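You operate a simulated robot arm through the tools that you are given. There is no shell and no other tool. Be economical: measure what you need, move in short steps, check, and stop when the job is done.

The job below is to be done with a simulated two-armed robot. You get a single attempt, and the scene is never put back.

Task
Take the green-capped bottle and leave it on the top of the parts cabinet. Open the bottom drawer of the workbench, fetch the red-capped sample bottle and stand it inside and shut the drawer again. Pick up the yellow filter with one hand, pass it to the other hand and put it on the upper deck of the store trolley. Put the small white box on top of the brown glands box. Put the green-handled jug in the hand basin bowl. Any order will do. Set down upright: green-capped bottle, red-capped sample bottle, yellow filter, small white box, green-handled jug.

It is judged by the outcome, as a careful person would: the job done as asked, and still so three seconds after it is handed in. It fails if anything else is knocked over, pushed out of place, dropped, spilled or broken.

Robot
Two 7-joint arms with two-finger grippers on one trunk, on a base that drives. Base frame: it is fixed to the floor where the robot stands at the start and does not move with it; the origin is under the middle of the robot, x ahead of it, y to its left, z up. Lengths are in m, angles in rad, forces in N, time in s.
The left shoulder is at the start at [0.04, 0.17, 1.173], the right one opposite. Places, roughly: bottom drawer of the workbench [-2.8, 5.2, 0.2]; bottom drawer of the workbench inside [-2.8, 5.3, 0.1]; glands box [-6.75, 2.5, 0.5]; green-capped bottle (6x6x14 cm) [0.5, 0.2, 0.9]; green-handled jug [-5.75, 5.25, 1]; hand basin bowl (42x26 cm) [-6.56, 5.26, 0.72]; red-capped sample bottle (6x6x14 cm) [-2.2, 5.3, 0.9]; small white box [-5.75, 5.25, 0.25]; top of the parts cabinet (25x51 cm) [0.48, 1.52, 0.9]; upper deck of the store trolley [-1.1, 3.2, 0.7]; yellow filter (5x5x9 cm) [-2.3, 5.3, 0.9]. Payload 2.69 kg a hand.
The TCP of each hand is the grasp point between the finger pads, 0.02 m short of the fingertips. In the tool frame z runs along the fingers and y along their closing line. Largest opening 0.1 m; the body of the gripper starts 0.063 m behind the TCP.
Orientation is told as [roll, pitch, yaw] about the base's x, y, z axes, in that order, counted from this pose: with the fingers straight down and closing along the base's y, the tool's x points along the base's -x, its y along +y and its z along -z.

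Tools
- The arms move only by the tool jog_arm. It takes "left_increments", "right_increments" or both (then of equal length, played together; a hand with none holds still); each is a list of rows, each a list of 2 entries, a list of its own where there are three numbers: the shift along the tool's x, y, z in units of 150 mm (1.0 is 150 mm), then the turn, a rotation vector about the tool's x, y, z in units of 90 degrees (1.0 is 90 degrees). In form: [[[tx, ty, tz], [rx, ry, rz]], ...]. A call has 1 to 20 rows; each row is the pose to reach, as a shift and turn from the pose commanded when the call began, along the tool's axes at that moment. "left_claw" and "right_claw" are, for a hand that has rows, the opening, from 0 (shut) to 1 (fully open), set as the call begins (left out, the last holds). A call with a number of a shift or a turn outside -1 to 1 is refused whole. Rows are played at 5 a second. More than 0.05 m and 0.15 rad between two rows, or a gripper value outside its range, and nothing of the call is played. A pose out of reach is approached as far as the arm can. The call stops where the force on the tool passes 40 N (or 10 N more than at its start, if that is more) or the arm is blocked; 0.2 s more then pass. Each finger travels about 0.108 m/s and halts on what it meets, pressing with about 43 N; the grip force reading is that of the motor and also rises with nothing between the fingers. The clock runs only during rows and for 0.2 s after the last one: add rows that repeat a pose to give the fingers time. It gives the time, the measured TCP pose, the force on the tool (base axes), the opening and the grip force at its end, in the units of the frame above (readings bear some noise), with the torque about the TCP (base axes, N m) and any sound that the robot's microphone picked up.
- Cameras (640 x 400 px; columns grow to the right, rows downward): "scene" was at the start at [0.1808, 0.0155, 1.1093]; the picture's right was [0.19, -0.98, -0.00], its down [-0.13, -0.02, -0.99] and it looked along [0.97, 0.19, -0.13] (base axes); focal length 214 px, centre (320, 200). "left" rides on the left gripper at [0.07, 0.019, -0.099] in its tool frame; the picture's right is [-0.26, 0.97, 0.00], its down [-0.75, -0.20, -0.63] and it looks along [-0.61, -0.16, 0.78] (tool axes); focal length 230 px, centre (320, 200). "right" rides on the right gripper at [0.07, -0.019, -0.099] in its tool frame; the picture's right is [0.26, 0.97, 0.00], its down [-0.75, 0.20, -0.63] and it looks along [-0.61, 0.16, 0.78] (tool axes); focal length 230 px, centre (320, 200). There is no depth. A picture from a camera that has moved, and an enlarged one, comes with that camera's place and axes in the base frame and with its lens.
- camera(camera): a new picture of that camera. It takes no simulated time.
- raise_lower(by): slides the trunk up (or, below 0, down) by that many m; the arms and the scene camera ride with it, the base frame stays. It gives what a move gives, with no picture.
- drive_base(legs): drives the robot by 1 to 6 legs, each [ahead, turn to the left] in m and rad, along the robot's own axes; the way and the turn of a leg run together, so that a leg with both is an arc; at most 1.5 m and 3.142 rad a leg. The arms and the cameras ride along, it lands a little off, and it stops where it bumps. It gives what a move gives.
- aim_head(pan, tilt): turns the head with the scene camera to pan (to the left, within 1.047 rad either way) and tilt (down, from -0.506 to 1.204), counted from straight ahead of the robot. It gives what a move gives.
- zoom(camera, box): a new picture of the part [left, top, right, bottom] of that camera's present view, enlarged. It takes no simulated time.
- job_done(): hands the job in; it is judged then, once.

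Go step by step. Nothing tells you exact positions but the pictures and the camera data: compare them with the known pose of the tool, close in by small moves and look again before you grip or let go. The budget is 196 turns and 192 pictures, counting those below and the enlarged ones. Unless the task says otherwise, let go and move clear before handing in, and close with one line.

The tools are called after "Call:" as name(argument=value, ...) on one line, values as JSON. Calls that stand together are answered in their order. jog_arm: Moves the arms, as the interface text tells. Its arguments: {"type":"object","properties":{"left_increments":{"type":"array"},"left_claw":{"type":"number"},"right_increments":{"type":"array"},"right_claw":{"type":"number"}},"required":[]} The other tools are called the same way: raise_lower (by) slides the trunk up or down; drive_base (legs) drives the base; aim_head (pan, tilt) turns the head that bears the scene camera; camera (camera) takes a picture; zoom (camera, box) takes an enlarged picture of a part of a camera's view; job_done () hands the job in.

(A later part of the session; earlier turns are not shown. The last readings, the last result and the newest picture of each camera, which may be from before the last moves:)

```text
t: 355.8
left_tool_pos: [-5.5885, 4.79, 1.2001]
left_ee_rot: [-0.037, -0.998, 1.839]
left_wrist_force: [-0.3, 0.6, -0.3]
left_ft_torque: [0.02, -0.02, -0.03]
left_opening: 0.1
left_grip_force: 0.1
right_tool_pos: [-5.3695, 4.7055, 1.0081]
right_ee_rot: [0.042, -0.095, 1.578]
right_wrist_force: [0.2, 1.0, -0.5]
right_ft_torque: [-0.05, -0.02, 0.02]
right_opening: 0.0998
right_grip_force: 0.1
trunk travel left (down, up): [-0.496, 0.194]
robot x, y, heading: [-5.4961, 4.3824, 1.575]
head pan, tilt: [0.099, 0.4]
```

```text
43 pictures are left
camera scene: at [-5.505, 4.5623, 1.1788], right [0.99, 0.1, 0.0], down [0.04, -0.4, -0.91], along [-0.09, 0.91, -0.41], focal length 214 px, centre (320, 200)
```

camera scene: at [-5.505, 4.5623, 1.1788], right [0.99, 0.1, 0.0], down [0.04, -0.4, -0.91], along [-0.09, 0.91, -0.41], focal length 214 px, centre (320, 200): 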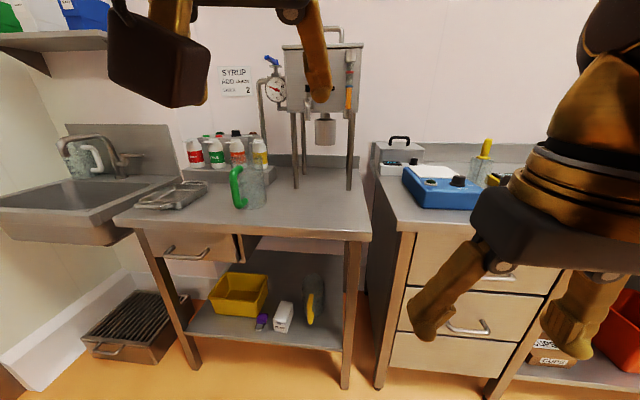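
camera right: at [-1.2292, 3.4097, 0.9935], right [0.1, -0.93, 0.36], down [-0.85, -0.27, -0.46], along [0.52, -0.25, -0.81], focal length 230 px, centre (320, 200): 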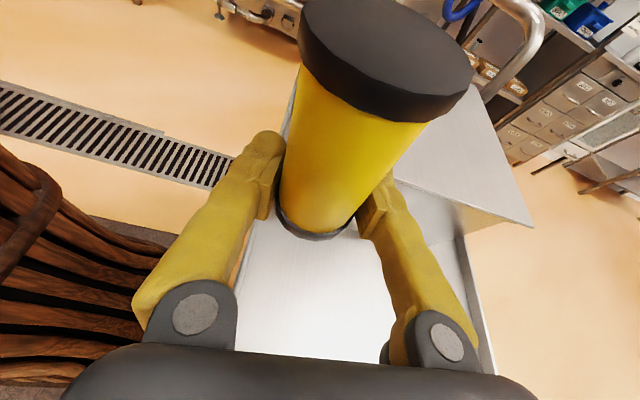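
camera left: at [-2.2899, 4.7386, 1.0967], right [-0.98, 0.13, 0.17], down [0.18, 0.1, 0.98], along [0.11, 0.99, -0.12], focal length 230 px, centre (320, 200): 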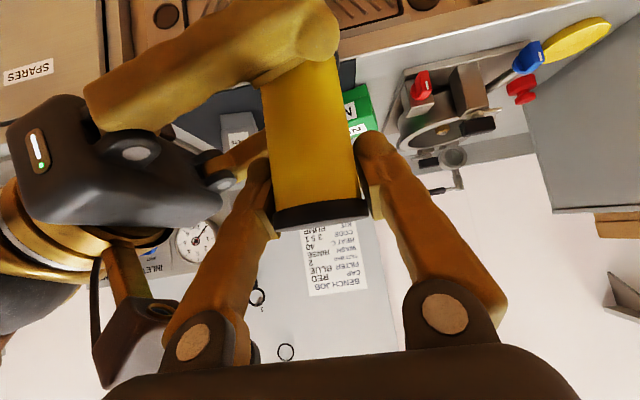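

I see the green-handled glass jug on the table, the white box on the lower shelf, and the basin at left. Zooming in on the jug and the box.

Call:
zoom(camera="scene", box=[190, 130, 310, 220])

Call:
zoom(camera="scene", box=[200, 260, 360, 360])

```text
4.44 times, centred on (250, 175) of scene
camera zoom: at [-5.505, 4.5623, 1.1788], right [0.99, 0.1, 0.0], down [0.04, -0.4, -0.91], along [-0.09, 0.91, -0.41], focal length 953 px, centre (631, 311)
```

zoom: 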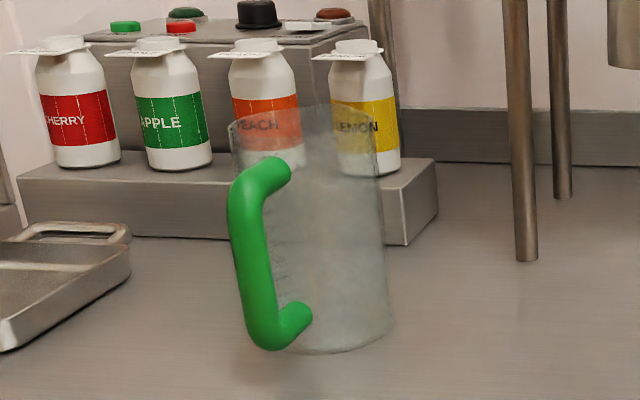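

```text
4.00 times, centred on (280, 310) of scene
camera zoom: at [-5.505, 4.5623, 1.1788], right [0.99, 0.1, 0.0], down [0.04, -0.4, -0.91], along [-0.09, 0.91, -0.41], focal length 858 px, centre (480, -240)
```

zoom: 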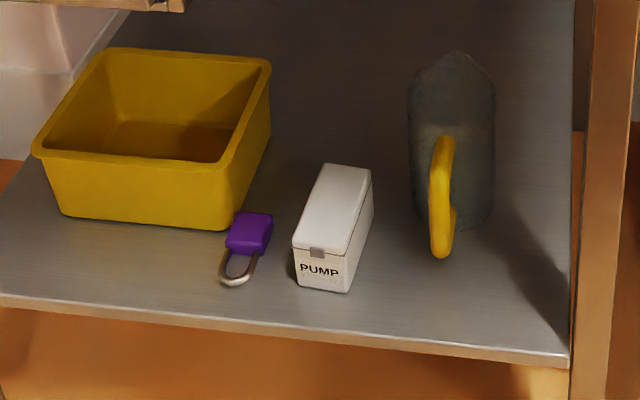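

The jug is empty and its handle points toward me. The right hand, pointing down, can grip the handle bar (≈[-5.80, 5.11]) from above. I'll raise a little and drive into position.

Call:
raise_lower(by=0.1)

Call:
drive_base(legs=[[0, 1.06], [0.49, 0], [0, -1.065]])

Call:
jog_arm(right_increments=[[[-0.05, 0, 0], [0, 0.03, 0]], [[-0.1, 0, 0], [0.01, 0.06, 0]], [[-0.1, 0, 0], [0.02, 0.06, 0]]])

Call:
camera(camera="right")

Call:
camera(camera="scene")

```text
t: 357.1
left_tool_pos: [-5.5884, 4.7906, 1.3002]
left_ee_rot: [-0.037, -1.0, 1.84]
left_wrist_force: [-0.1, -0.1, 0.3]
left_ft_torque: [0.02, 0.0, -0.02]
left_opening: 0.0999
left_grip_force: 0.1
right_tool_pos: [-5.3699, 4.7063, 1.1084]
right_ee_rot: [0.042, -0.094, 1.576]
right_wrist_force: [0.2, -0.8, -0.1]
right_ft_torque: [0.0, 0.03, 0.02]
right_opening: 0.1
right_grip_force: 0.1
trunk travel left (down, up): [-0.596, 0.094]
robot x, y, heading: [-5.4975, 4.3821, 1.579]
head pan, tilt: [0.099, 0.4]
```

```text
t: 365.6
left_tool_pos: [-6.0088, 5.0349, 1.2996]
left_ee_rot: [-0.037, -1.0, 1.822]
left_wrist_force: [0.0, -1.0, 0.2]
left_ft_torque: [0.03, 0.01, 0.04]
left_opening: 0.1001
left_grip_force: 0.0
right_tool_pos: [-5.791, 4.9462, 1.1082]
right_ee_rot: [0.042, -0.093, 1.561]
right_wrist_force: [0.3, 0.3, -0.6]
right_ft_torque: [-0.03, 0.03, 0.02]
right_opening: 0.0999
right_grip_force: 0.1
trunk travel left (down, up): [-0.596, 0.094]
robot x, y, heading: [-5.9329, 4.6263, 1.554]
head pan, tilt: [0.099, 0.4]
```

```text
t: 366.4
left_tool_pos: [-6.0104, 5.0128, 1.3077]
left_ee_rot: [-0.041, -1.019, 1.826]
left_wrist_force: [-0.3, -0.1, 0.4]
left_ft_torque: [0.02, 0.0, -0.03]
left_opening: 0.1001
left_grip_force: 0.1
right_tool_pos: [-5.7921, 4.9414, 1.1154]
right_ee_rot: [0.008, -0.016, 1.564]
right_wrist_force: [-0.1, -0.7, -0.1]
right_ft_torque: [-0.01, -0.01, -0.01]
right_opening: 0.1003
right_grip_force: 0.0
trunk travel left (down, up): [-0.596, 0.094]
robot x, y, heading: [-5.9305, 4.6234, 1.556]
head pan, tilt: [0.099, 0.4]
```

```text
40 pictures are left
camera right: at [-5.7735, 4.8715, 1.213], right [-0.97, -0.25, 0.0], down [-0.19, 0.74, 0.64], along [-0.17, 0.62, -0.76], focal length 230 px, centre (320, 200)
```

right: 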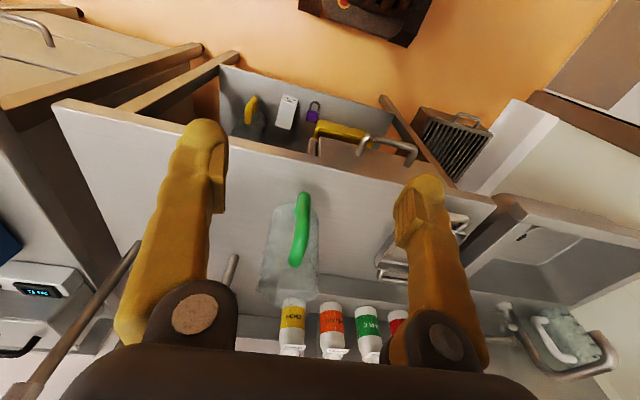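

```text
39 pictures are left
camera scene: at [-5.9378, 4.8049, 1.2791], right [1.0, 0.08, 0.0], down [0.03, -0.4, -0.92], along [-0.08, 0.91, -0.4], focal length 214 px, centre (320, 200)
```

scene: 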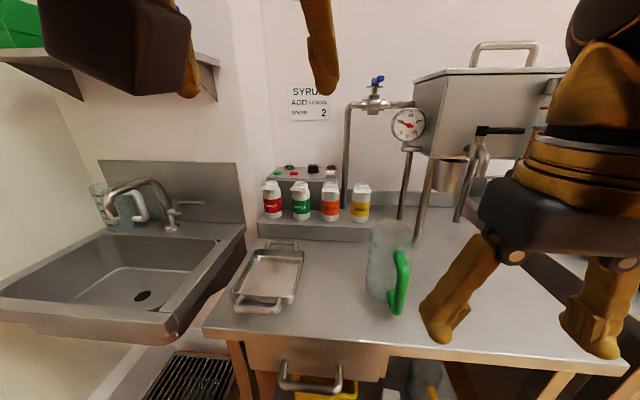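

Triangulating, the handle bar is at about [-5.811, 5.12], z 0.90–1.04. I'll move the right hand above it.

Call:
drive_base(legs=[[0.05, 0.01]])

Call:
jog_arm(right_increments=[[[-0.25, 0.04, 0], [0, 0, 0]], [[-0.5, 0.08, 0], [0, 0, 0]], [[-0.75, 0.12, 0], [0, 0, 0]], [[-0.88, 0.13, 0], [0, 0, 0]], [[-0.88, 0.13, 0], [0, 0, 0]]])

Call:
camera(camera="right")

Call:
camera(camera="scene")

```text
t: 367.3
left_tool_pos: [-6.0145, 5.0555, 1.3092]
left_ee_rot: [-0.044, -1.024, 1.843]
left_wrist_force: [0.3, 0.8, 1.5]
left_ft_torque: [-0.01, 0.01, -0.02]
left_opening: 0.0999
left_grip_force: 0.1
right_tool_pos: [-5.7955, 4.9878, 1.1178]
right_ee_rot: [0.01, -0.025, 1.578]
right_wrist_force: [-0.3, 0.0, -1.1]
right_ft_torque: [-0.04, -0.01, -0.01]
right_opening: 0.1001
right_grip_force: 0.1
trunk travel left (down, up): [-0.596, 0.094]
robot x, y, heading: [-5.9307, 4.6753, 1.568]
head pan, tilt: [0.099, 0.4]
```

```text
t: 368.5
left_tool_pos: [-6.0161, 5.0501, 1.3021]
left_ee_rot: [-0.03, -1.003, 1.827]
left_wrist_force: [-0.2, 1.1, 0.1]
left_ft_torque: [0.0, -0.01, -0.01]
left_opening: 0.0997
left_grip_force: 0.1
right_tool_pos: [-5.8152, 5.1167, 1.1225]
right_ee_rot: [0.01, -0.028, 1.576]
right_wrist_force: [0.0, -0.4, 0.3]
right_ft_torque: [0.02, 0.0, 0.03]
right_opening: 0.1
right_grip_force: 0.1
trunk travel left (down, up): [-0.596, 0.094]
robot x, y, heading: [-5.9326, 4.6755, 1.562]
head pan, tilt: [0.099, 0.4]
```

```text
38 pictures are left
camera right: at [-5.796, 5.0459, 1.2193], right [-0.96, -0.26, 0.0], down [-0.2, 0.73, 0.65], along [-0.17, 0.63, -0.76], focal length 230 px, centre (320, 200)
```

right: 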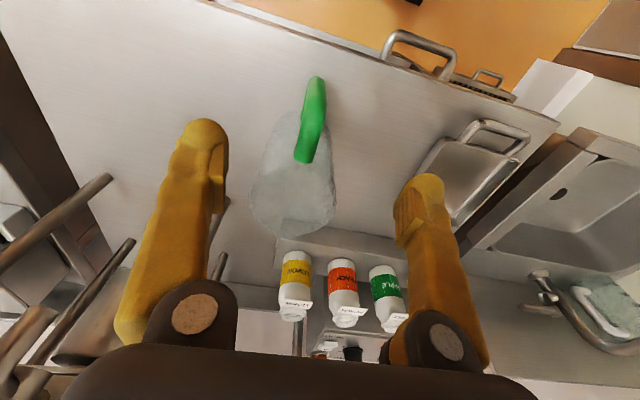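

```text
37 pictures are left
camera scene: at [-5.9392, 4.8573, 1.2789], right [1.0, 0.1, 0.0], down [0.04, -0.4, -0.91], along [-0.09, 0.91, -0.4], focal length 214 px, centre (320, 200)
```

scene: 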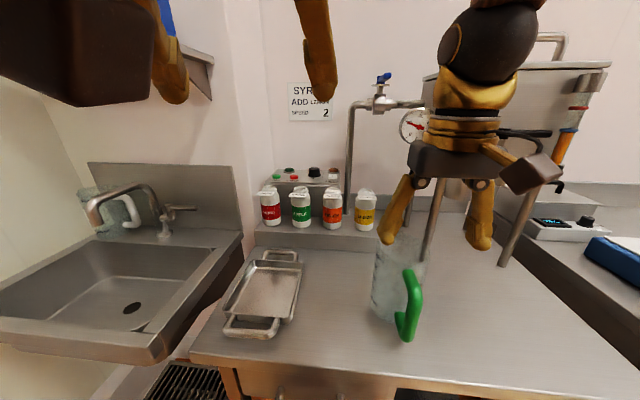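

Lined up with the bar. I'll lower with the trunk so the fingers straddle the handle, then close.

Call:
raise_lower(by=-0.12)

Call:
camera(camera="right")

Call:
jog_arm(right_increments=[[[-0.03, 0, 0], [0, 0, 0]], [[-0.03, 0, 0], [0, 0, 0]], [[-0.03, 0, 0], [0, 0, 0]], [[-0.03, 0, 0], [0, 0, 0]], [[-0.03, 0, 0], [0, 0, 0]], [[-0.03, 0, 0], [0, 0, 0]]], right_claw=0)

Call:
camera(camera="right")

```text
t: 370.0
left_tool_pos: [-6.0156, 5.0518, 1.1822]
left_ee_rot: [-0.031, -1.007, 1.829]
left_wrist_force: [1.3, 1.3, 0.2]
left_ft_torque: [-0.02, 0.01, 0.01]
left_opening: 0.1002
left_grip_force: 0.2
right_tool_pos: [-5.8145, 5.1168, 1.0029]
right_ee_rot: [0.009, -0.025, 1.576]
right_wrist_force: [0.0, -0.3, -0.5]
right_ft_torque: [0.06, -0.01, 0.01]
right_opening: 0.1
right_grip_force: 0.1
trunk travel left (down, up): [-0.476, 0.214]
robot x, y, heading: [-5.9314, 4.675, 1.57]
head pan, tilt: [0.099, 0.4]
```

```text
36 pictures are left
camera right: at [-5.7962, 5.0458, 1.0993], right [-0.96, -0.26, 0.0], down [-0.2, 0.73, 0.65], along [-0.17, 0.63, -0.76], focal length 230 px, centre (320, 200)
```

right: 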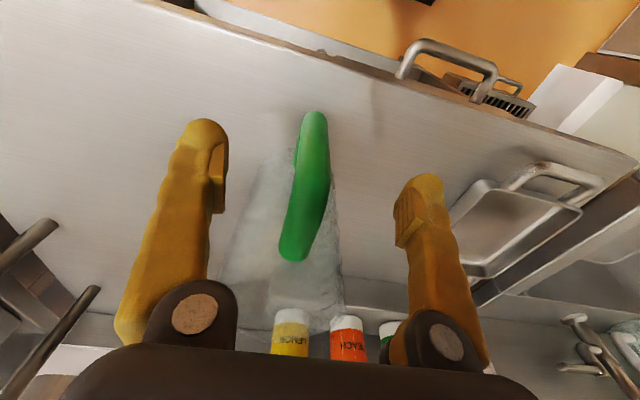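

```text
t: 371.4
left_tool_pos: [-6.0153, 5.051, 1.1835]
left_ee_rot: [-0.032, -1.007, 1.831]
left_wrist_force: [0.4, 0.1, -0.1]
left_ft_torque: [-0.01, 0.0, 0.01]
left_opening: 0.1001
left_grip_force: 0.0
right_tool_pos: [-5.8147, 5.1224, 1.0031]
right_ee_rot: [0.009, -0.028, 1.576]
right_wrist_force: [0.4, -0.3, -0.7]
right_ft_torque: [-0.09, 0.01, 0.0]
right_opening: 0.0204
right_grip_force: 42.6
trunk travel left (down, up): [-0.476, 0.214]
robot x, y, heading: [-5.9349, 4.6773, 1.569]
head pan, tilt: [0.099, 0.4]
```

```text
35 pictures are left
camera right: at [-5.7962, 5.0501, 1.0991], right [-0.96, -0.26, 0.0], down [-0.2, 0.73, 0.65], along [-0.17, 0.63, -0.76], focal length 230 px, centre (320, 200)
```

right: 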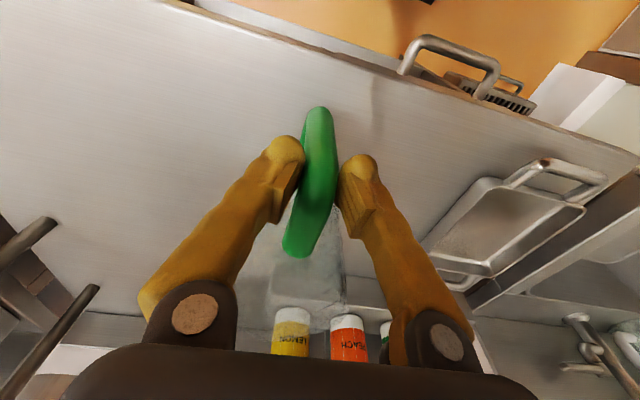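

The handle is gripped (20 mm). Lifting gently with the trunk.

Call:
raise_lower(by=0.05)

Call:
raise_lower(by=0.1)

Call:
camera(camera="scene")

```text
t: 372.3
left_tool_pos: [-6.015, 5.0493, 1.2318]
left_ee_rot: [-0.031, -1.007, 1.829]
left_wrist_force: [-0.8, 0.3, -0.6]
left_ft_torque: [0.03, 0.01, -0.01]
left_opening: 0.1
left_grip_force: 0.0
right_tool_pos: [-5.8151, 5.1213, 1.0533]
right_ee_rot: [0.009, -0.027, 1.578]
right_wrist_force: [-0.2, 0.0, -2.3]
right_ft_torque: [-0.09, -0.01, 0.02]
right_opening: 0.0202
right_grip_force: 43.0
trunk travel left (down, up): [-0.526, 0.164]
robot x, y, heading: [-5.9318, 4.6763, 1.568]
head pan, tilt: [0.099, 0.4]
```

```text
t: 373.6
left_tool_pos: [-6.0145, 5.0496, 1.3302]
left_ee_rot: [-0.028, -1.001, 1.827]
left_wrist_force: [0.3, -1.0, -1.0]
left_ft_torque: [0.0, 0.06, -0.01]
left_opening: 0.0998
left_grip_force: 0.0
right_tool_pos: [-5.8138, 5.1217, 1.1531]
right_ee_rot: [0.009, -0.027, 1.576]
right_wrist_force: [0.0, 0.7, -1.3]
right_ft_torque: [-0.11, 0.04, 0.02]
right_opening: 0.0202
right_grip_force: 42.4
trunk travel left (down, up): [-0.626, 0.064]
robot x, y, heading: [-5.9286, 4.6749, 1.57]
head pan, tilt: [0.099, 0.4]
```

```text
34 pictures are left
camera scene: at [-5.9391, 4.8582, 1.3088], right [1.0, 0.1, 0.0], down [0.04, -0.4, -0.91], along [-0.09, 0.91, -0.41], focal length 214 px, centre (320, 200)
```

scene: 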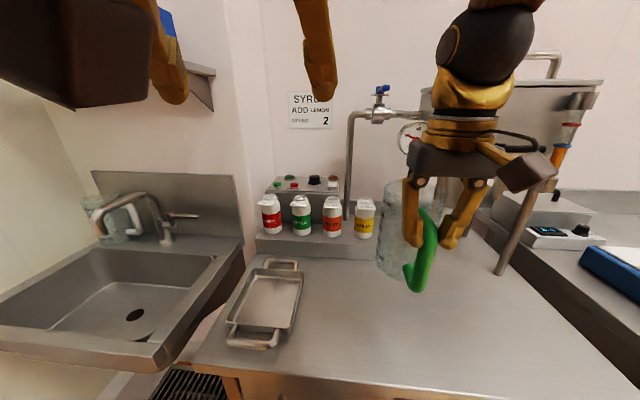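

The jug hangs upright and light. I'll take an oblique route to the basin, keeping away from the left wall, ending at heading ≈2.0.

Call:
drive_base(legs=[[-0.425, 0], [0, 0.855], [0.67, 0], [0, -0.425]])

Call:
aim_head(pan=-0.2, tilt=0.55)

Call:
camera(camera="scene")

Call:
camera(camera="right")

```text
t: 383.1
left_tool_pos: [-6.6727, 5.0072, 1.3356]
left_ee_rot: [-0.035, -1.019, 2.259]
left_wrist_force: [0.2, -0.4, 0.4]
left_ft_torque: [0.01, -0.03, 0.02]
left_opening: 0.1001
left_grip_force: 0.0
right_tool_pos: [-6.5183, 5.1536, 1.1525]
right_ee_rot: [0.009, -0.026, 1.999]
right_wrist_force: [-0.7, -0.9, -2.1]
right_ft_torque: [-0.16, 0.01, 0.12]
right_opening: 0.0198
right_grip_force: 43.3
trunk travel left (down, up): [-0.626, 0.064]
robot x, y, heading: [-6.4461, 4.6991, 1.988]
head pan, tilt: [0.099, 0.4]
```

```text
t: 383.9
left_tool_pos: [-6.6646, 4.9849, 1.3263]
left_ee_rot: [-0.017, -0.985, 2.24]
left_wrist_force: [-0.4, -0.2, -0.1]
left_ft_torque: [0.03, 0.01, 0.01]
left_opening: 0.1002
left_grip_force: 0.0
right_tool_pos: [-6.5106, 5.1359, 1.1605]
right_ee_rot: [0.007, -0.044, 1.999]
right_wrist_force: [-0.3, 0.3, -2.1]
right_ft_torque: [-0.12, -0.09, -0.01]
right_opening: 0.0171
right_grip_force: 42.4
trunk travel left (down, up): [-0.626, 0.064]
robot x, y, heading: [-6.4423, 4.7003, 1.993]
head pan, tilt: [-0.201, 0.55]
```

```text
33 pictures are left
camera scene: at [-6.5002, 4.8665, 1.2954], right [0.98, 0.22, 0.0], down [0.12, -0.52, -0.84], along [-0.18, 0.82, -0.54], focal length 214 px, centre (320, 200)
```

scene: 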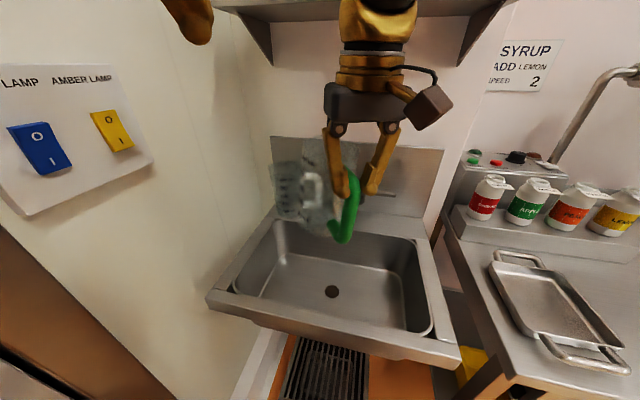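

```text
32 pictures are left
camera right: at [-6.4637, 5.0782, 1.2553], right [-0.77, -0.64, 0.0], down [-0.48, 0.58, 0.66], along [-0.42, 0.51, -0.75], focal length 230 px, centre (320, 200)
```

right: 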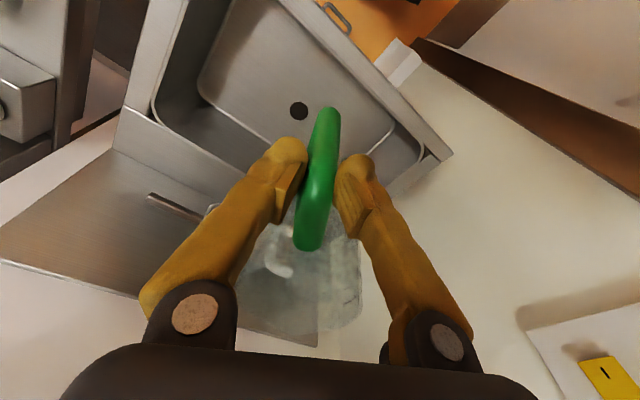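

The tap spout reaches close to the jug, so I'll shift the jug ~8 cm to the right (clear of the spout) before lowering.

Call:
jog_arm(right_increments=[[[0.04, -0.14, 0], [0, 0.005, 0]], [[0.08, -0.28, 0], [0, 0.01, 0]], [[0.12, -0.42, 0], [0, 0.01, 0]], [[0.16, -0.55, 0], [0, 0.01, 0]], [[0.16, -0.55, 0], [0, 0.01, 0]]])

Call:
camera(camera="scene")

Call:
camera(camera="right")

```text
t: 385.1
left_tool_pos: [-6.6634, 4.9847, 1.3258]
left_ee_rot: [-0.016, -0.984, 2.24]
left_wrist_force: [-0.4, -0.3, 0.8]
left_ft_torque: [-0.02, 0.0, 0.0]
left_opening: 0.1002
left_grip_force: 0.0
right_tool_pos: [-6.4269, 5.1504, 1.157]
right_ee_rot: [0.007, -0.028, 2.0]
right_wrist_force: [1.1, -0.1, -1.7]
right_ft_torque: [-0.06, -0.12, -0.03]
right_opening: 0.0168
right_grip_force: 42.6
trunk travel left (down, up): [-0.626, 0.064]
robot x, y, heading: [-6.4447, 4.6956, 1.993]
head pan, tilt: [-0.201, 0.55]
```

```text
31 pictures are left
camera scene: at [-6.501, 4.8676, 1.2952], right [0.98, 0.22, 0.0], down [0.12, -0.52, -0.84], along [-0.18, 0.82, -0.54], focal length 214 px, centre (320, 200)
```

scene: 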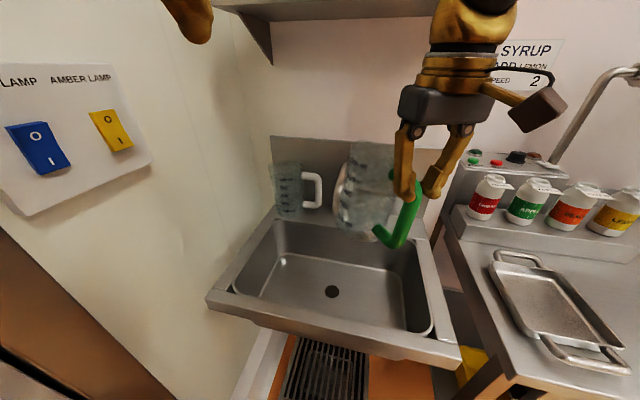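

```text
30 pictures are left
camera right: at [-6.3801, 5.0933, 1.2544], right [-0.77, -0.64, 0.0], down [-0.48, 0.59, 0.65], along [-0.41, 0.5, -0.76], focal length 230 px, centre (320, 200)
```

right: 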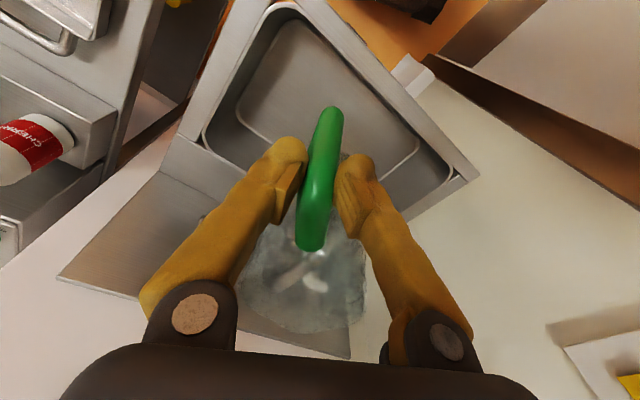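

Clear of the tap. Lowering in stages.

Call:
raise_lower(by=-0.15)

Call:
raise_lower(by=-0.08)

Call:
camera(camera="scene")

```text
t: 386.9
left_tool_pos: [-6.664, 4.9862, 1.177]
left_ee_rot: [-0.02, -0.991, 2.241]
left_wrist_force: [-1.5, -0.5, 0.9]
left_ft_torque: [0.01, 0.01, -0.01]
left_opening: 0.1001
left_grip_force: 0.0
right_tool_pos: [-6.4258, 5.1499, 1.0074]
right_ee_rot: [0.01, -0.027, 1.999]
right_wrist_force: [0.9, 0.6, -0.7]
right_ft_torque: [-0.08, -0.07, -0.01]
right_opening: 0.017
right_grip_force: 43.1
trunk travel left (down, up): [-0.476, 0.214]
robot x, y, heading: [-6.4479, 4.7008, 1.987]
head pan, tilt: [-0.201, 0.55]
```

```text
t: 388.1
left_tool_pos: [-6.6635, 4.9855, 1.0993]
left_ee_rot: [-0.021, -0.992, 2.245]
left_wrist_force: [-0.3, 0.9, 0.2]
left_ft_torque: [0.03, 0.02, 0.02]
left_opening: 0.1
left_grip_force: 0.1
right_tool_pos: [-6.4265, 5.1503, 0.9286]
right_ee_rot: [0.008, -0.027, 2.0]
right_wrist_force: [0.0, 1.2, -2.0]
right_ft_torque: [-0.06, -0.05, -0.04]
right_opening: 0.0172
right_grip_force: 42.6
trunk travel left (down, up): [-0.396, 0.294]
robot x, y, heading: [-6.4424, 4.6954, 1.988]
head pan, tilt: [-0.201, 0.55]
```

```text
29 pictures are left
camera scene: at [-6.4987, 4.8639, 1.0654], right [0.98, 0.22, 0.0], down [0.12, -0.52, -0.84], along [-0.18, 0.82, -0.54], focal length 214 px, centre (320, 200)
```

scene: 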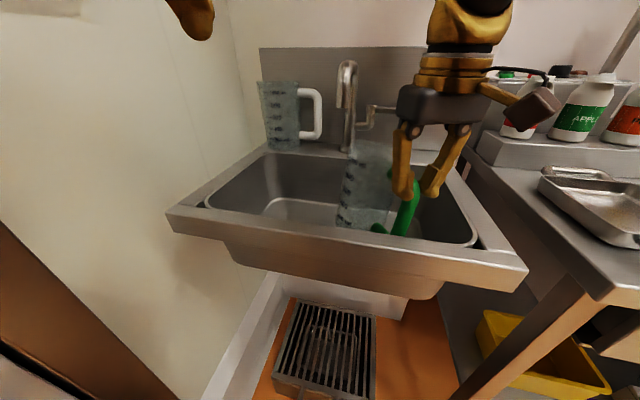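

The jug is inside the bowl outline. Continuing gently until it touches.

Call:
raise_lower(by=-0.045)

Call:
raise_lower(by=-0.02)

Call:
zoom(camera="scene", box=[240, 80, 500, 260])

```text
t: 388.9
left_tool_pos: [-6.6626, 4.9855, 1.0528]
left_ee_rot: [-0.021, -0.993, 2.244]
left_wrist_force: [0.4, -0.1, 0.5]
left_ft_torque: [-0.01, -0.01, -0.01]
left_opening: 0.1
left_grip_force: 0.0
right_tool_pos: [-6.4257, 5.1498, 0.8827]
right_ee_rot: [0.008, -0.028, 1.999]
right_wrist_force: [-0.7, 0.6, -1.5]
right_ft_torque: [-0.07, -0.08, 0.01]
right_opening: 0.017
right_grip_force: 42.5
trunk travel left (down, up): [-0.351, 0.339]
robot x, y, heading: [-6.445, 4.6936, 1.99]
head pan, tilt: [-0.201, 0.55]
```

```text
t: 389.6
left_tool_pos: [-6.6631, 4.9833, 1.0351]
left_ee_rot: [-0.026, -0.997, 2.248]
left_wrist_force: [-0.4, 0.0, -0.6]
left_ft_torque: [0.0, -0.02, 0.0]
left_opening: 0.0997
left_grip_force: 0.0
right_tool_pos: [-6.4261, 5.1495, 0.8648]
right_ee_rot: [0.011, -0.03, 2.001]
right_wrist_force: [1.2, -7.8, 24.8]
right_ft_torque: [0.99, 0.5, 0.17]
right_opening: 0.0166
right_grip_force: 43.1
trunk travel left (down, up): [-0.331, 0.359]
robot x, y, heading: [-6.4434, 4.697, 1.994]
head pan, tilt: [-0.201, 0.55]
```

```text
2.22 times, centred on (370, 170) of scene
camera zoom: at [-6.498, 4.8607, 1.0009], right [0.98, 0.22, 0.0], down [0.12, -0.52, -0.84], along [-0.18, 0.82, -0.53], focal length 477 px, centre (209, 267)
```

zoom: 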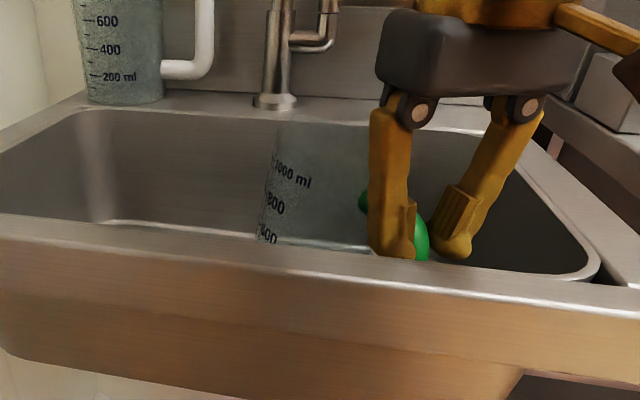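

It has touched, with a slight lean in the grip. A few millimetres more should seat it flatter before I release.

Call:
raise_lower(by=-0.008)

Call:
jog_arm(right_increments=[[[0, 0, 0], [0, 0, 0]], [[0, 0, 0], [0, 0, 0]], [[0, 0, 0], [0, 0, 0]]], right_claw=0.35)

Call:
camera(camera="right")

Call:
camera(camera="scene")

```text
t: 390.2
left_tool_pos: [-6.6632, 4.9828, 1.0269]
left_ee_rot: [-0.025, -0.997, 2.247]
left_wrist_force: [-0.4, -0.5, 0.7]
left_ft_torque: [0.02, -0.01, -0.03]
left_opening: 0.1
left_grip_force: 0.0
right_tool_pos: [-6.4257, 5.1492, 0.855]
right_ee_rot: [0.006, -0.025, 1.998]
right_wrist_force: [4.5, -6.8, 23.6]
right_ft_torque: [0.93, 0.35, -0.09]
right_opening: 0.0169
right_grip_force: 42.4
trunk travel left (down, up): [-0.323, 0.367]
robot x, y, heading: [-6.4453, 4.7002, 1.988]
head pan, tilt: [-0.201, 0.55]
```

```text
t: 391.0
left_tool_pos: [-6.6629, 4.9854, 1.0263]
left_ee_rot: [-0.022, -0.995, 2.247]
left_wrist_force: [0.0, 0.0, 0.0]
left_ft_torque: [-0.03, 0.01, 0.01]
left_opening: 0.1
left_grip_force: 0.1
right_tool_pos: [-6.4259, 5.1496, 0.8545]
right_ee_rot: [0.01, -0.027, 2.001]
right_wrist_force: [0.5, 0.3, -0.8]
right_ft_torque: [0.02, 0.0, -0.01]
right_opening: 0.0351
right_grip_force: 0.1
trunk travel left (down, up): [-0.323, 0.367]
robot x, y, heading: [-6.4461, 4.7044, 1.988]
head pan, tilt: [-0.201, 0.55]
```

```text
27 pictures are left
camera right: at [-6.3796, 5.0924, 0.9513], right [-0.77, -0.64, 0.0], down [-0.48, 0.59, 0.65], along [-0.42, 0.5, -0.76], focal length 230 px, centre (320, 200)
```

right: 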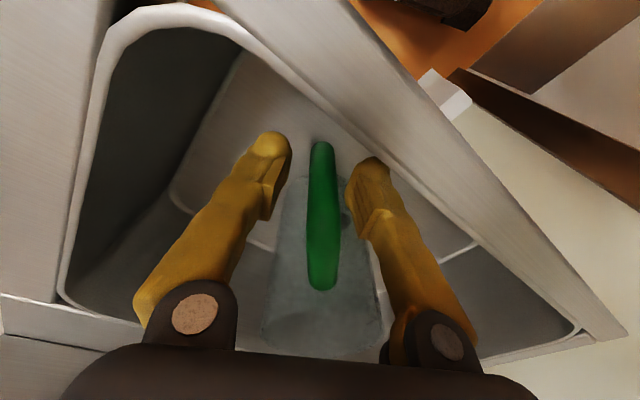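

```text
26 pictures are left
camera scene: at [-6.4981, 4.8626, 0.9923], right [0.98, 0.22, 0.0], down [0.12, -0.52, -0.84], along [-0.18, 0.82, -0.54], focal length 214 px, centre (320, 200)
```

scene: 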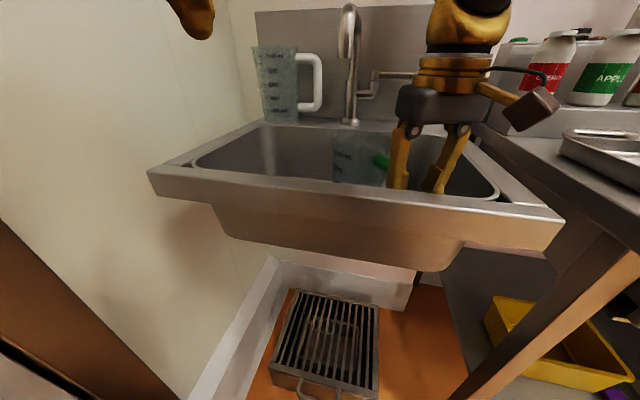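

The jug stands upright in the bowl. Rising straight up off the handle.

Call:
raise_lower(by=0.15)

Call:
raise_lower(by=0.13)

Call:
camera(camera="scene")

```text
t: 392.7
left_tool_pos: [-6.6632, 4.9855, 1.1744]
left_ee_rot: [-0.018, -0.989, 2.242]
left_wrist_force: [0.9, 0.2, 1.2]
left_ft_torque: [-0.03, -0.02, 0.0]
left_opening: 0.0998
left_grip_force: 0.2
right_tool_pos: [-6.4267, 5.1503, 1.0046]
right_ee_rot: [0.009, -0.026, 1.999]
right_wrist_force: [0.3, 0.2, -0.5]
right_ft_torque: [0.0, -0.03, -0.02]
right_opening: 0.035
right_grip_force: 0.1
trunk travel left (down, up): [-0.473, 0.217]
robot x, y, heading: [-6.4408, 4.6964, 1.989]
head pan, tilt: [-0.201, 0.55]
```

```text
t: 394.3
left_tool_pos: [-6.6639, 4.9856, 1.3037]
left_ee_rot: [-0.017, -0.986, 2.241]
left_wrist_force: [0.4, -1.3, 0.0]
left_ft_torque: [0.04, -0.03, -0.01]
left_opening: 0.1003
left_grip_force: 0.0
right_tool_pos: [-6.426, 5.1503, 1.1353]
right_ee_rot: [0.008, -0.027, 2.001]
right_wrist_force: [-0.5, 0.6, -0.8]
right_ft_torque: [-0.01, 0.01, -0.02]
right_opening: 0.0348
right_grip_force: 0.1
trunk travel left (down, up): [-0.603, 0.087]
robot x, y, heading: [-6.4423, 4.6977, 1.993]
head pan, tilt: [-0.201, 0.55]
```

```text
25 pictures are left
camera scene: at [-6.5001, 4.8672, 1.2721], right [0.98, 0.22, 0.0], down [0.12, -0.52, -0.84], along [-0.18, 0.82, -0.54], focal length 214 px, centre (320, 200)
```

scene: 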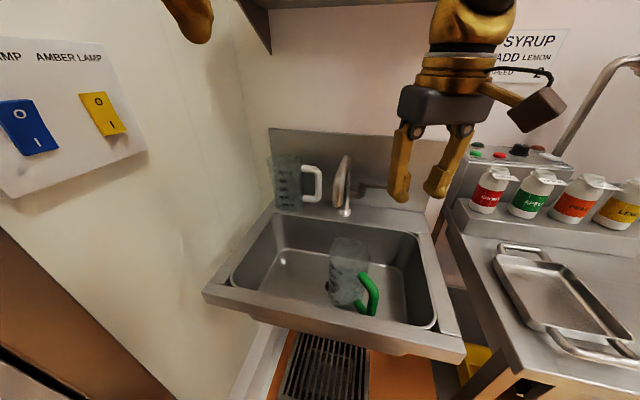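

The jug is upright in the basin. Last job: the small white box on the lower shelf at about [-5.75, 5.26, top 0.27]. I'll back away, tuck in the right hand and go in front of it.

Call:
drive_base(legs=[[-0.3, 0], [0, -1.99], [0.67, 0], [0, 1.571]])

Call:
jog_arm(right_increments=[[[0.22, -0.05, 0], [0, 0, 0]], [[0.44, -0.1, 0], [0, 0, 0]], [[0.66, -0.15, 0], [0, 0, 0]], [[0.85, -0.2, 0], [0, 0, 0]]], left_increments=[[[0, 0, 0], [0, 0.02, 0.02]], [[0, 0, 0], [0.02, 0.05, 0.05]], [[0, 0, 0], [0.04, 0.08, 0.08]], [[0, 0, 0], [0.05, 0.08, 0.1]]], left_claw=0.88)

Call:
raise_lower(by=-0.15)

Call:
raise_lower(by=-0.15)

Call:
raise_lower(by=-0.15)

Call:
camera(camera="scene")

```text
t: 408.5
left_tool_pos: [-5.7392, 4.7858, 1.3179]
left_ee_rot: [-0.048, -1.031, 1.857]
left_wrist_force: [-1.0, -0.3, 0.2]
left_ft_torque: [0.02, 0.02, -0.02]
left_opening: 0.1001
left_grip_force: 0.0
right_tool_pos: [-5.458, 4.8372, 1.135]
right_ee_rot: [0.008, -0.026, 1.59]
right_wrist_force: [0.6, -0.9, -0.1]
right_ft_torque: [0.02, -0.01, 0.04]
right_opening: 0.0349
right_grip_force: 0.1
trunk travel left (down, up): [-0.603, 0.087]
robot x, y, heading: [-5.6449, 4.4312, 1.589]
head pan, tilt: [-0.201, 0.55]
```

```text
t: 409.5
left_tool_pos: [-5.7293, 4.7753, 1.3262]
left_ee_rot: [0.096, -0.912, 1.59]
left_wrist_force: [0.7, 0.5, 0.2]
left_ft_torque: [0.01, 0.0, 0.03]
left_opening: 0.0881
left_grip_force: 0.1
left hand out of reach, approached as far as the arm can: row 1, 2, 3, 4
right_tool_pos: [-5.428, 4.7258, 1.1365]
right_ee_rot: [0.011, -0.07, 1.588]
right_wrist_force: [0.1, -0.1, 0.6]
right_ft_torque: [0.03, 0.01, 0.03]
right_opening: 0.035
right_grip_force: 0.0
right hand out of reach, approached as far as the arm can: row 4
trunk travel left (down, up): [-0.603, 0.087]
robot x, y, heading: [-5.6423, 4.4274, 1.578]
head pan, tilt: [-0.201, 0.55]
```

```text
t: 411.2
left_tool_pos: [-5.7309, 4.7742, 1.1772]
left_ee_rot: [0.1, -0.917, 1.586]
left_wrist_force: [-1.2, 0.2, 0.0]
left_ft_torque: [0.01, 0.02, 0.02]
left_opening: 0.088
left_grip_force: 0.1
right_tool_pos: [-5.4286, 4.7212, 0.9845]
right_ee_rot: [0.009, -0.063, 1.589]
right_wrist_force: [-1.1, 0.4, -0.1]
right_ft_torque: [0.02, 0.01, 0.02]
right_opening: 0.0348
right_grip_force: 0.0
trunk travel left (down, up): [-0.453, 0.237]
robot x, y, heading: [-5.6441, 4.4322, 1.586]
head pan, tilt: [-0.201, 0.55]
```

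```text
t: 413.0
left_tool_pos: [-5.7324, 4.7731, 1.0265]
left_ee_rot: [0.101, -0.914, 1.584]
left_wrist_force: [-0.4, -0.3, 0.0]
left_ft_torque: [0.01, 0.02, 0.01]
left_opening: 0.0882
left_grip_force: 0.1
right_tool_pos: [-5.4289, 4.7177, 0.835]
right_ee_rot: [0.007, -0.055, 1.59]
right_wrist_force: [0.1, 0.8, 0.1]
right_ft_torque: [0.02, 0.04, 0.0]
right_opening: 0.0351
right_grip_force: 0.2
trunk travel left (down, up): [-0.303, 0.387]
robot x, y, heading: [-5.6437, 4.4311, 1.578]
head pan, tilt: [-0.201, 0.55]
```

```text
t: 414.7
left_tool_pos: [-5.7303, 4.7714, 0.8766]
left_ee_rot: [0.099, -0.913, 1.585]
left_wrist_force: [-0.2, -0.3, -0.7]
left_ft_torque: [0.0, 0.0, -0.03]
left_opening: 0.088
left_grip_force: 0.2
right_tool_pos: [-5.4282, 4.7138, 0.6844]
right_ee_rot: [0.01, -0.049, 1.589]
right_wrist_force: [-0.2, -0.3, -0.1]
right_ft_torque: [0.0, 0.01, 0.0]
right_opening: 0.0348
right_grip_force: 0.1
trunk travel left (down, up): [-0.153, 0.537]
robot x, y, heading: [-5.6446, 4.4318, 1.581]
head pan, tilt: [-0.201, 0.55]
```

```text
24 pictures are left
camera scene: at [-5.6266, 4.6007, 0.8224], right [0.98, -0.19, 0.0], down [-0.1, -0.53, -0.84], along [0.16, 0.83, -0.54], focal length 214 px, centre (320, 200)
```

scene: 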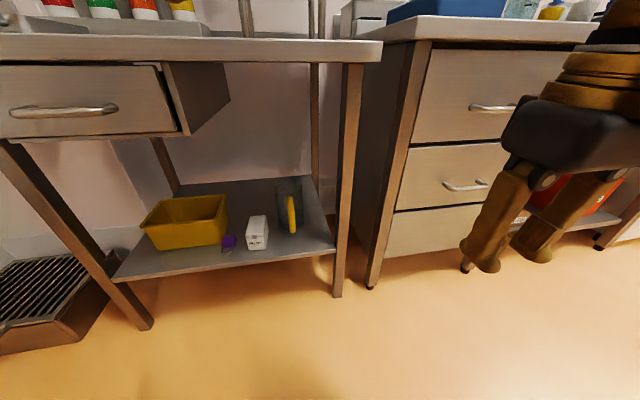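

Zooming in to triangulate the box accurately.

Call:
zoom(camera="scene", box=[180, 160, 360, 290])

```text
3.08 times, centred on (270, 225) of scene
camera zoom: at [-5.6266, 4.6007, 0.8224], right [0.98, -0.19, 0.0], down [-0.1, -0.53, -0.84], along [0.16, 0.83, -0.54], focal length 660 px, centre (474, 123)
```

zoom: 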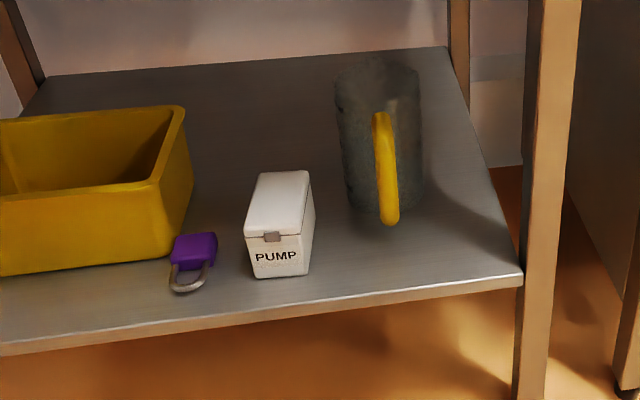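

Refined: box front at y≈5.168, center x≈-5.735, z 0.27–0.335. I'll lower and extend the left hand in front of the table first.

Call:
raise_lower(by=-0.148)

Call:
jog_arm(left_increments=[[[0.066, 0, 0.24], [0.02, 0, 0]], [[0.13, 0, 0.48], [0.04, 0, 0]], [[0.2, 0, 0.72], [0.06, 0, 0]], [[0.266, 0, 0.963], [0.06, 0, 0]]])

Call:
jog_arm(left_increments=[[[0.1, 0, 0.25], [0, 0, 0]], [[0.2, 0, 0.5], [0, 0, 0]], [[0.3, 0, 0.75], [0, 0, 0]], [[0.412, 0, 0.993], [0, 0, 0]], [[0.412, 0, 0.993], [0, 0, 0]]])

Call:
jog_arm(left_increments=[[[0.12, 0, 0.25], [0, 0, 0]], [[0.25, 0, 0.5], [0, 0, 0]], [[0.38, 0, 0.75], [0, 0, 0]], [[0.48, 0, 0.93], [0, 0, 0]], [[0.48, 0, 0.93], [0, 0, 0]]])

Call:
camera(camera="left")

```text
t: 416.4
left_tool_pos: [-5.7313, 4.7723, 0.7291]
left_ee_rot: [0.099, -0.912, 1.586]
left_wrist_force: [0.1, 0.8, -0.4]
left_ft_torque: [0.01, 0.02, 0.01]
left_opening: 0.0883
left_grip_force: 0.0
right_tool_pos: [-5.4272, 4.7103, 0.5367]
right_ee_rot: [0.01, -0.042, 1.591]
right_wrist_force: [-0.1, -1.0, 0.1]
right_ft_torque: [-0.02, 0.0, -0.01]
right_opening: 0.035
right_grip_force: 0.2
trunk travel left (down, up): [-0.005, 0.685]
robot x, y, heading: [-5.6432, 4.4313, 1.58]
head pan, tilt: [-0.201, 0.55]
```

```text
t: 417.4
left_tool_pos: [-5.746, 4.8614, 0.6086]
left_ee_rot: [0.006, -0.916, 1.588]
left_wrist_force: [1.0, 0.1, -1.0]
left_ft_torque: [0.01, 0.0, -0.01]
left_opening: 0.088
left_grip_force: 0.1
right_tool_pos: [-5.4265, 4.7095, 0.5365]
right_ee_rot: [0.01, -0.042, 1.59]
right_wrist_force: [0.3, 0.0, 0.2]
right_ft_torque: [-0.01, 0.02, -0.03]
right_opening: 0.0351
right_grip_force: 0.1
trunk travel left (down, up): [-0.005, 0.685]
robot x, y, heading: [-5.6445, 4.4319, 1.585]
head pan, tilt: [-0.201, 0.55]
```

```text
t: 418.6
left_tool_pos: [-5.7471, 4.9414, 0.4695]
left_ee_rot: [0.006, -0.914, 1.587]
left_wrist_force: [-1.0, -0.4, -1.2]
left_ft_torque: [0.03, 0.0, -0.04]
left_opening: 0.088
left_grip_force: 0.1
right_tool_pos: [-5.4276, 4.711, 0.5365]
right_ee_rot: [0.009, -0.042, 1.59]
right_wrist_force: [0.2, 0.3, -0.6]
right_ft_torque: [-0.03, -0.01, -0.01]
right_opening: 0.0351
right_grip_force: 0.1
trunk travel left (down, up): [-0.005, 0.685]
robot x, y, heading: [-5.6429, 4.4265, 1.581]
head pan, tilt: [-0.201, 0.55]
```

```text
t: 419.9
left_tool_pos: [-5.7499, 5.0067, 0.3259]
left_ee_rot: [0.004, -0.911, 1.586]
left_wrist_force: [0.1, -0.7, 0.1]
left_ft_torque: [0.01, 0.01, -0.02]
left_opening: 0.0881
left_grip_force: 0.0
right_tool_pos: [-5.4287, 4.7097, 0.5359]
right_ee_rot: [0.007, -0.042, 1.588]
right_wrist_force: [0.0, -1.1, -0.3]
right_ft_torque: [-0.03, -0.02, 0.02]
right_opening: 0.0349
right_grip_force: 0.1
trunk travel left (down, up): [-0.005, 0.685]
robot x, y, heading: [-5.6448, 4.4284, 1.581]
head pan, tilt: [-0.201, 0.55]
```

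```text
22 pictures are left
camera left: at [-5.7654, 4.8859, 0.3323], right [-0.97, 0.14, 0.21], down [0.2, -0.04, 0.98], along [0.14, 0.99, 0.01], focal length 230 px, centre (320, 200)
```

left: 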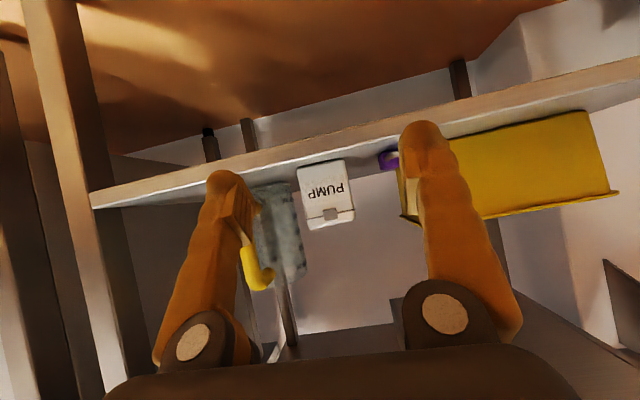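

The box is centred between the fingers. Driving in.

Call:
drive_base(legs=[[0.15, 0]])

Call:
jog_arm(left_increments=[[[0, -0.02, 0], [0, 0, 0]]])

Call:
camera(camera="left")

```text
t: 421.2
left_tool_pos: [-5.7515, 5.1582, 0.3269]
left_ee_rot: [0.004, -0.914, 1.587]
left_wrist_force: [0.3, -0.5, 0.0]
left_ft_torque: [0.02, -0.02, 0.0]
left_opening: 0.0877
left_grip_force: 0.1
right_tool_pos: [-5.4283, 4.8593, 0.5354]
right_ee_rot: [0.01, -0.044, 1.591]
right_wrist_force: [0.1, -0.2, 0.1]
right_ft_torque: [0.04, 0.0, -0.02]
right_opening: 0.0348
right_grip_force: 0.0
trunk travel left (down, up): [-0.005, 0.685]
robot x, y, heading: [-5.6433, 4.5792, 1.583]
head pan, tilt: [-0.201, 0.55]
```

```text
t: 421.6
left_tool_pos: [-5.7462, 5.1532, 0.3361]
left_ee_rot: [0.004, -0.93, 1.585]
left_wrist_force: [-0.4, 0.1, -0.1]
left_ft_torque: [-0.03, -0.05, -0.01]
left_opening: 0.088
left_grip_force: 0.0
right_tool_pos: [-5.4306, 4.8705, 0.5433]
right_ee_rot: [0.01, -0.095, 1.589]
right_wrist_force: [0.2, -0.4, -0.5]
right_ft_torque: [0.01, 0.02, -0.02]
right_opening: 0.035
right_grip_force: 0.0
trunk travel left (down, up): [-0.005, 0.685]
robot x, y, heading: [-5.6451, 4.5764, 1.58]
head pan, tilt: [-0.201, 0.55]
```

```text
21 pictures are left
camera left: at [-5.7633, 5.0313, 0.34], right [-0.97, 0.14, 0.21], down [0.2, -0.05, 0.98], along [0.14, 0.99, 0.02], focal length 230 px, centre (320, 200)
```

left: 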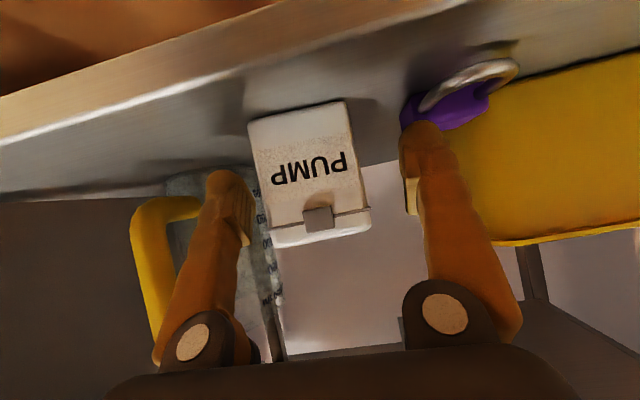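

The box is slightly right of centre and the padlock is near my left finger. I'll narrow the opening, raise a touch, shift right and advance.

Call:
jog_arm(left_increments=[[[-0.03, -0.04, -0.04], [0, 0, 0]], [[-0.045, -0.05, -0.04], [0, 0, 0]], [[-0.045, -0.05, -0.04], [0, 0, 0]]], left_claw=0.78)

Call:
drive_base(legs=[[0.045, 0]])

Call:
camera(camera="left")

```text
t: 422.4
left_tool_pos: [-5.74, 5.1523, 0.3442]
left_ee_rot: [0.003, -0.933, 1.586]
left_wrist_force: [-0.3, 0.0, -0.2]
left_ft_torque: [-0.03, 0.0, 0.01]
left_opening: 0.0781
left_grip_force: 0.1
right_tool_pos: [-5.43, 4.8694, 0.5437]
right_ee_rot: [0.01, -0.093, 1.59]
right_wrist_force: [-0.6, 0.3, -0.7]
right_ft_torque: [-0.01, -0.01, 0.0]
right_opening: 0.0352
right_grip_force: 0.0
trunk travel left (down, up): [-0.005, 0.685]
robot x, y, heading: [-5.6483, 4.5814, 1.589]
head pan, tilt: [-0.201, 0.55]
```

```text
t: 423.3
left_tool_pos: [-5.7405, 5.1969, 0.3448]
left_ee_rot: [0.004, -0.93, 1.588]
left_wrist_force: [0.5, 0.0, -0.2]
left_ft_torque: [0.02, -0.02, 0.04]
left_opening: 0.078
left_grip_force: 0.1
right_tool_pos: [-5.4314, 4.9164, 0.5421]
right_ee_rot: [0.01, -0.097, 1.591]
right_wrist_force: [1.0, -0.3, 0.1]
right_ft_torque: [0.01, -0.01, 0.0]
right_opening: 0.0349
right_grip_force: 0.0
trunk travel left (down, up): [-0.005, 0.685]
robot x, y, heading: [-5.6463, 4.6274, 1.586]
head pan, tilt: [-0.201, 0.55]
```

```text
20 pictures are left
camera left: at [-5.7561, 5.0761, 0.3489], right [-0.97, 0.14, 0.21], down [0.2, -0.05, 0.98], along [0.14, 0.99, 0.02], focal length 230 px, centre (320, 200)
```

left: 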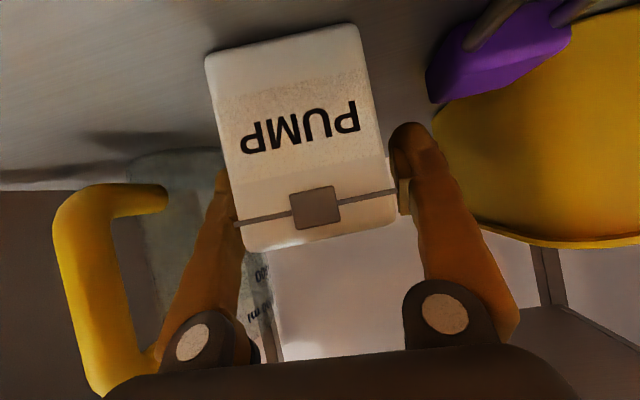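

The fingers straddle the box near its top. Closing, with a slight forward hold.

Call:
jog_arm(left_increments=[[[-0.03, 0, 0.05], [0, 0, 0]], [[-0.03, 0, 0.05], [0, 0, 0]], [[-0.03, 0, 0.05], [0, 0, 0]], [[-0.03, 0, 0.05], [0, 0, 0]]], left_claw=0)

Call:
raise_lower(by=0.05)

Call:
camera(camera="left")

```text
t: 424.3
left_tool_pos: [-5.7392, 5.2018, 0.3549]
left_ee_rot: [0.004, -0.95, 1.586]
left_wrist_force: [2.7, -3.2, 16.3]
left_ft_torque: [-0.32, -0.31, -0.15]
left_opening: 0.0571
left_grip_force: 42.8
right_tool_pos: [-5.4329, 4.9269, 0.5509]
right_ee_rot: [0.014, -0.153, 1.589]
right_wrist_force: [0.4, 0.1, 0.4]
right_ft_torque: [0.0, 0.0, 0.0]
right_opening: 0.0349
right_grip_force: 0.1
trunk travel left (down, up): [-0.005, 0.685]
robot x, y, heading: [-5.6441, 4.6256, 1.581]
head pan, tilt: [-0.201, 0.55]
```

```text
t: 425.2
left_tool_pos: [-5.7395, 5.2019, 0.403]
left_ee_rot: [0.004, -0.943, 1.587]
left_wrist_force: [0.1, -0.2, -1.8]
left_ft_torque: [-0.04, -0.02, 0.02]
left_opening: 0.0568
left_grip_force: 43.2
right_tool_pos: [-5.433, 4.9291, 0.601]
right_ee_rot: [0.014, -0.156, 1.589]
right_wrist_force: [0.7, 0.0, -0.4]
right_ft_torque: [0.0, -0.02, 0.01]
right_opening: 0.0351
right_grip_force: 0.1
trunk travel left (down, up): [-0.055, 0.635]
robot x, y, heading: [-5.647, 4.624, 1.586]
head pan, tilt: [-0.201, 0.55]
```

```text
19 pictures are left
camera left: at [-5.7559, 5.08, 0.405], right [-0.97, 0.13, 0.21], down [0.2, -0.07, 0.98], along [0.14, 0.99, 0.04], focal length 230 px, centre (320, 200)
```

left: 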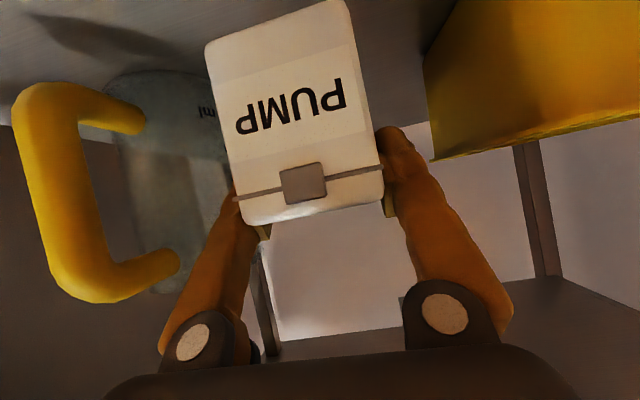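

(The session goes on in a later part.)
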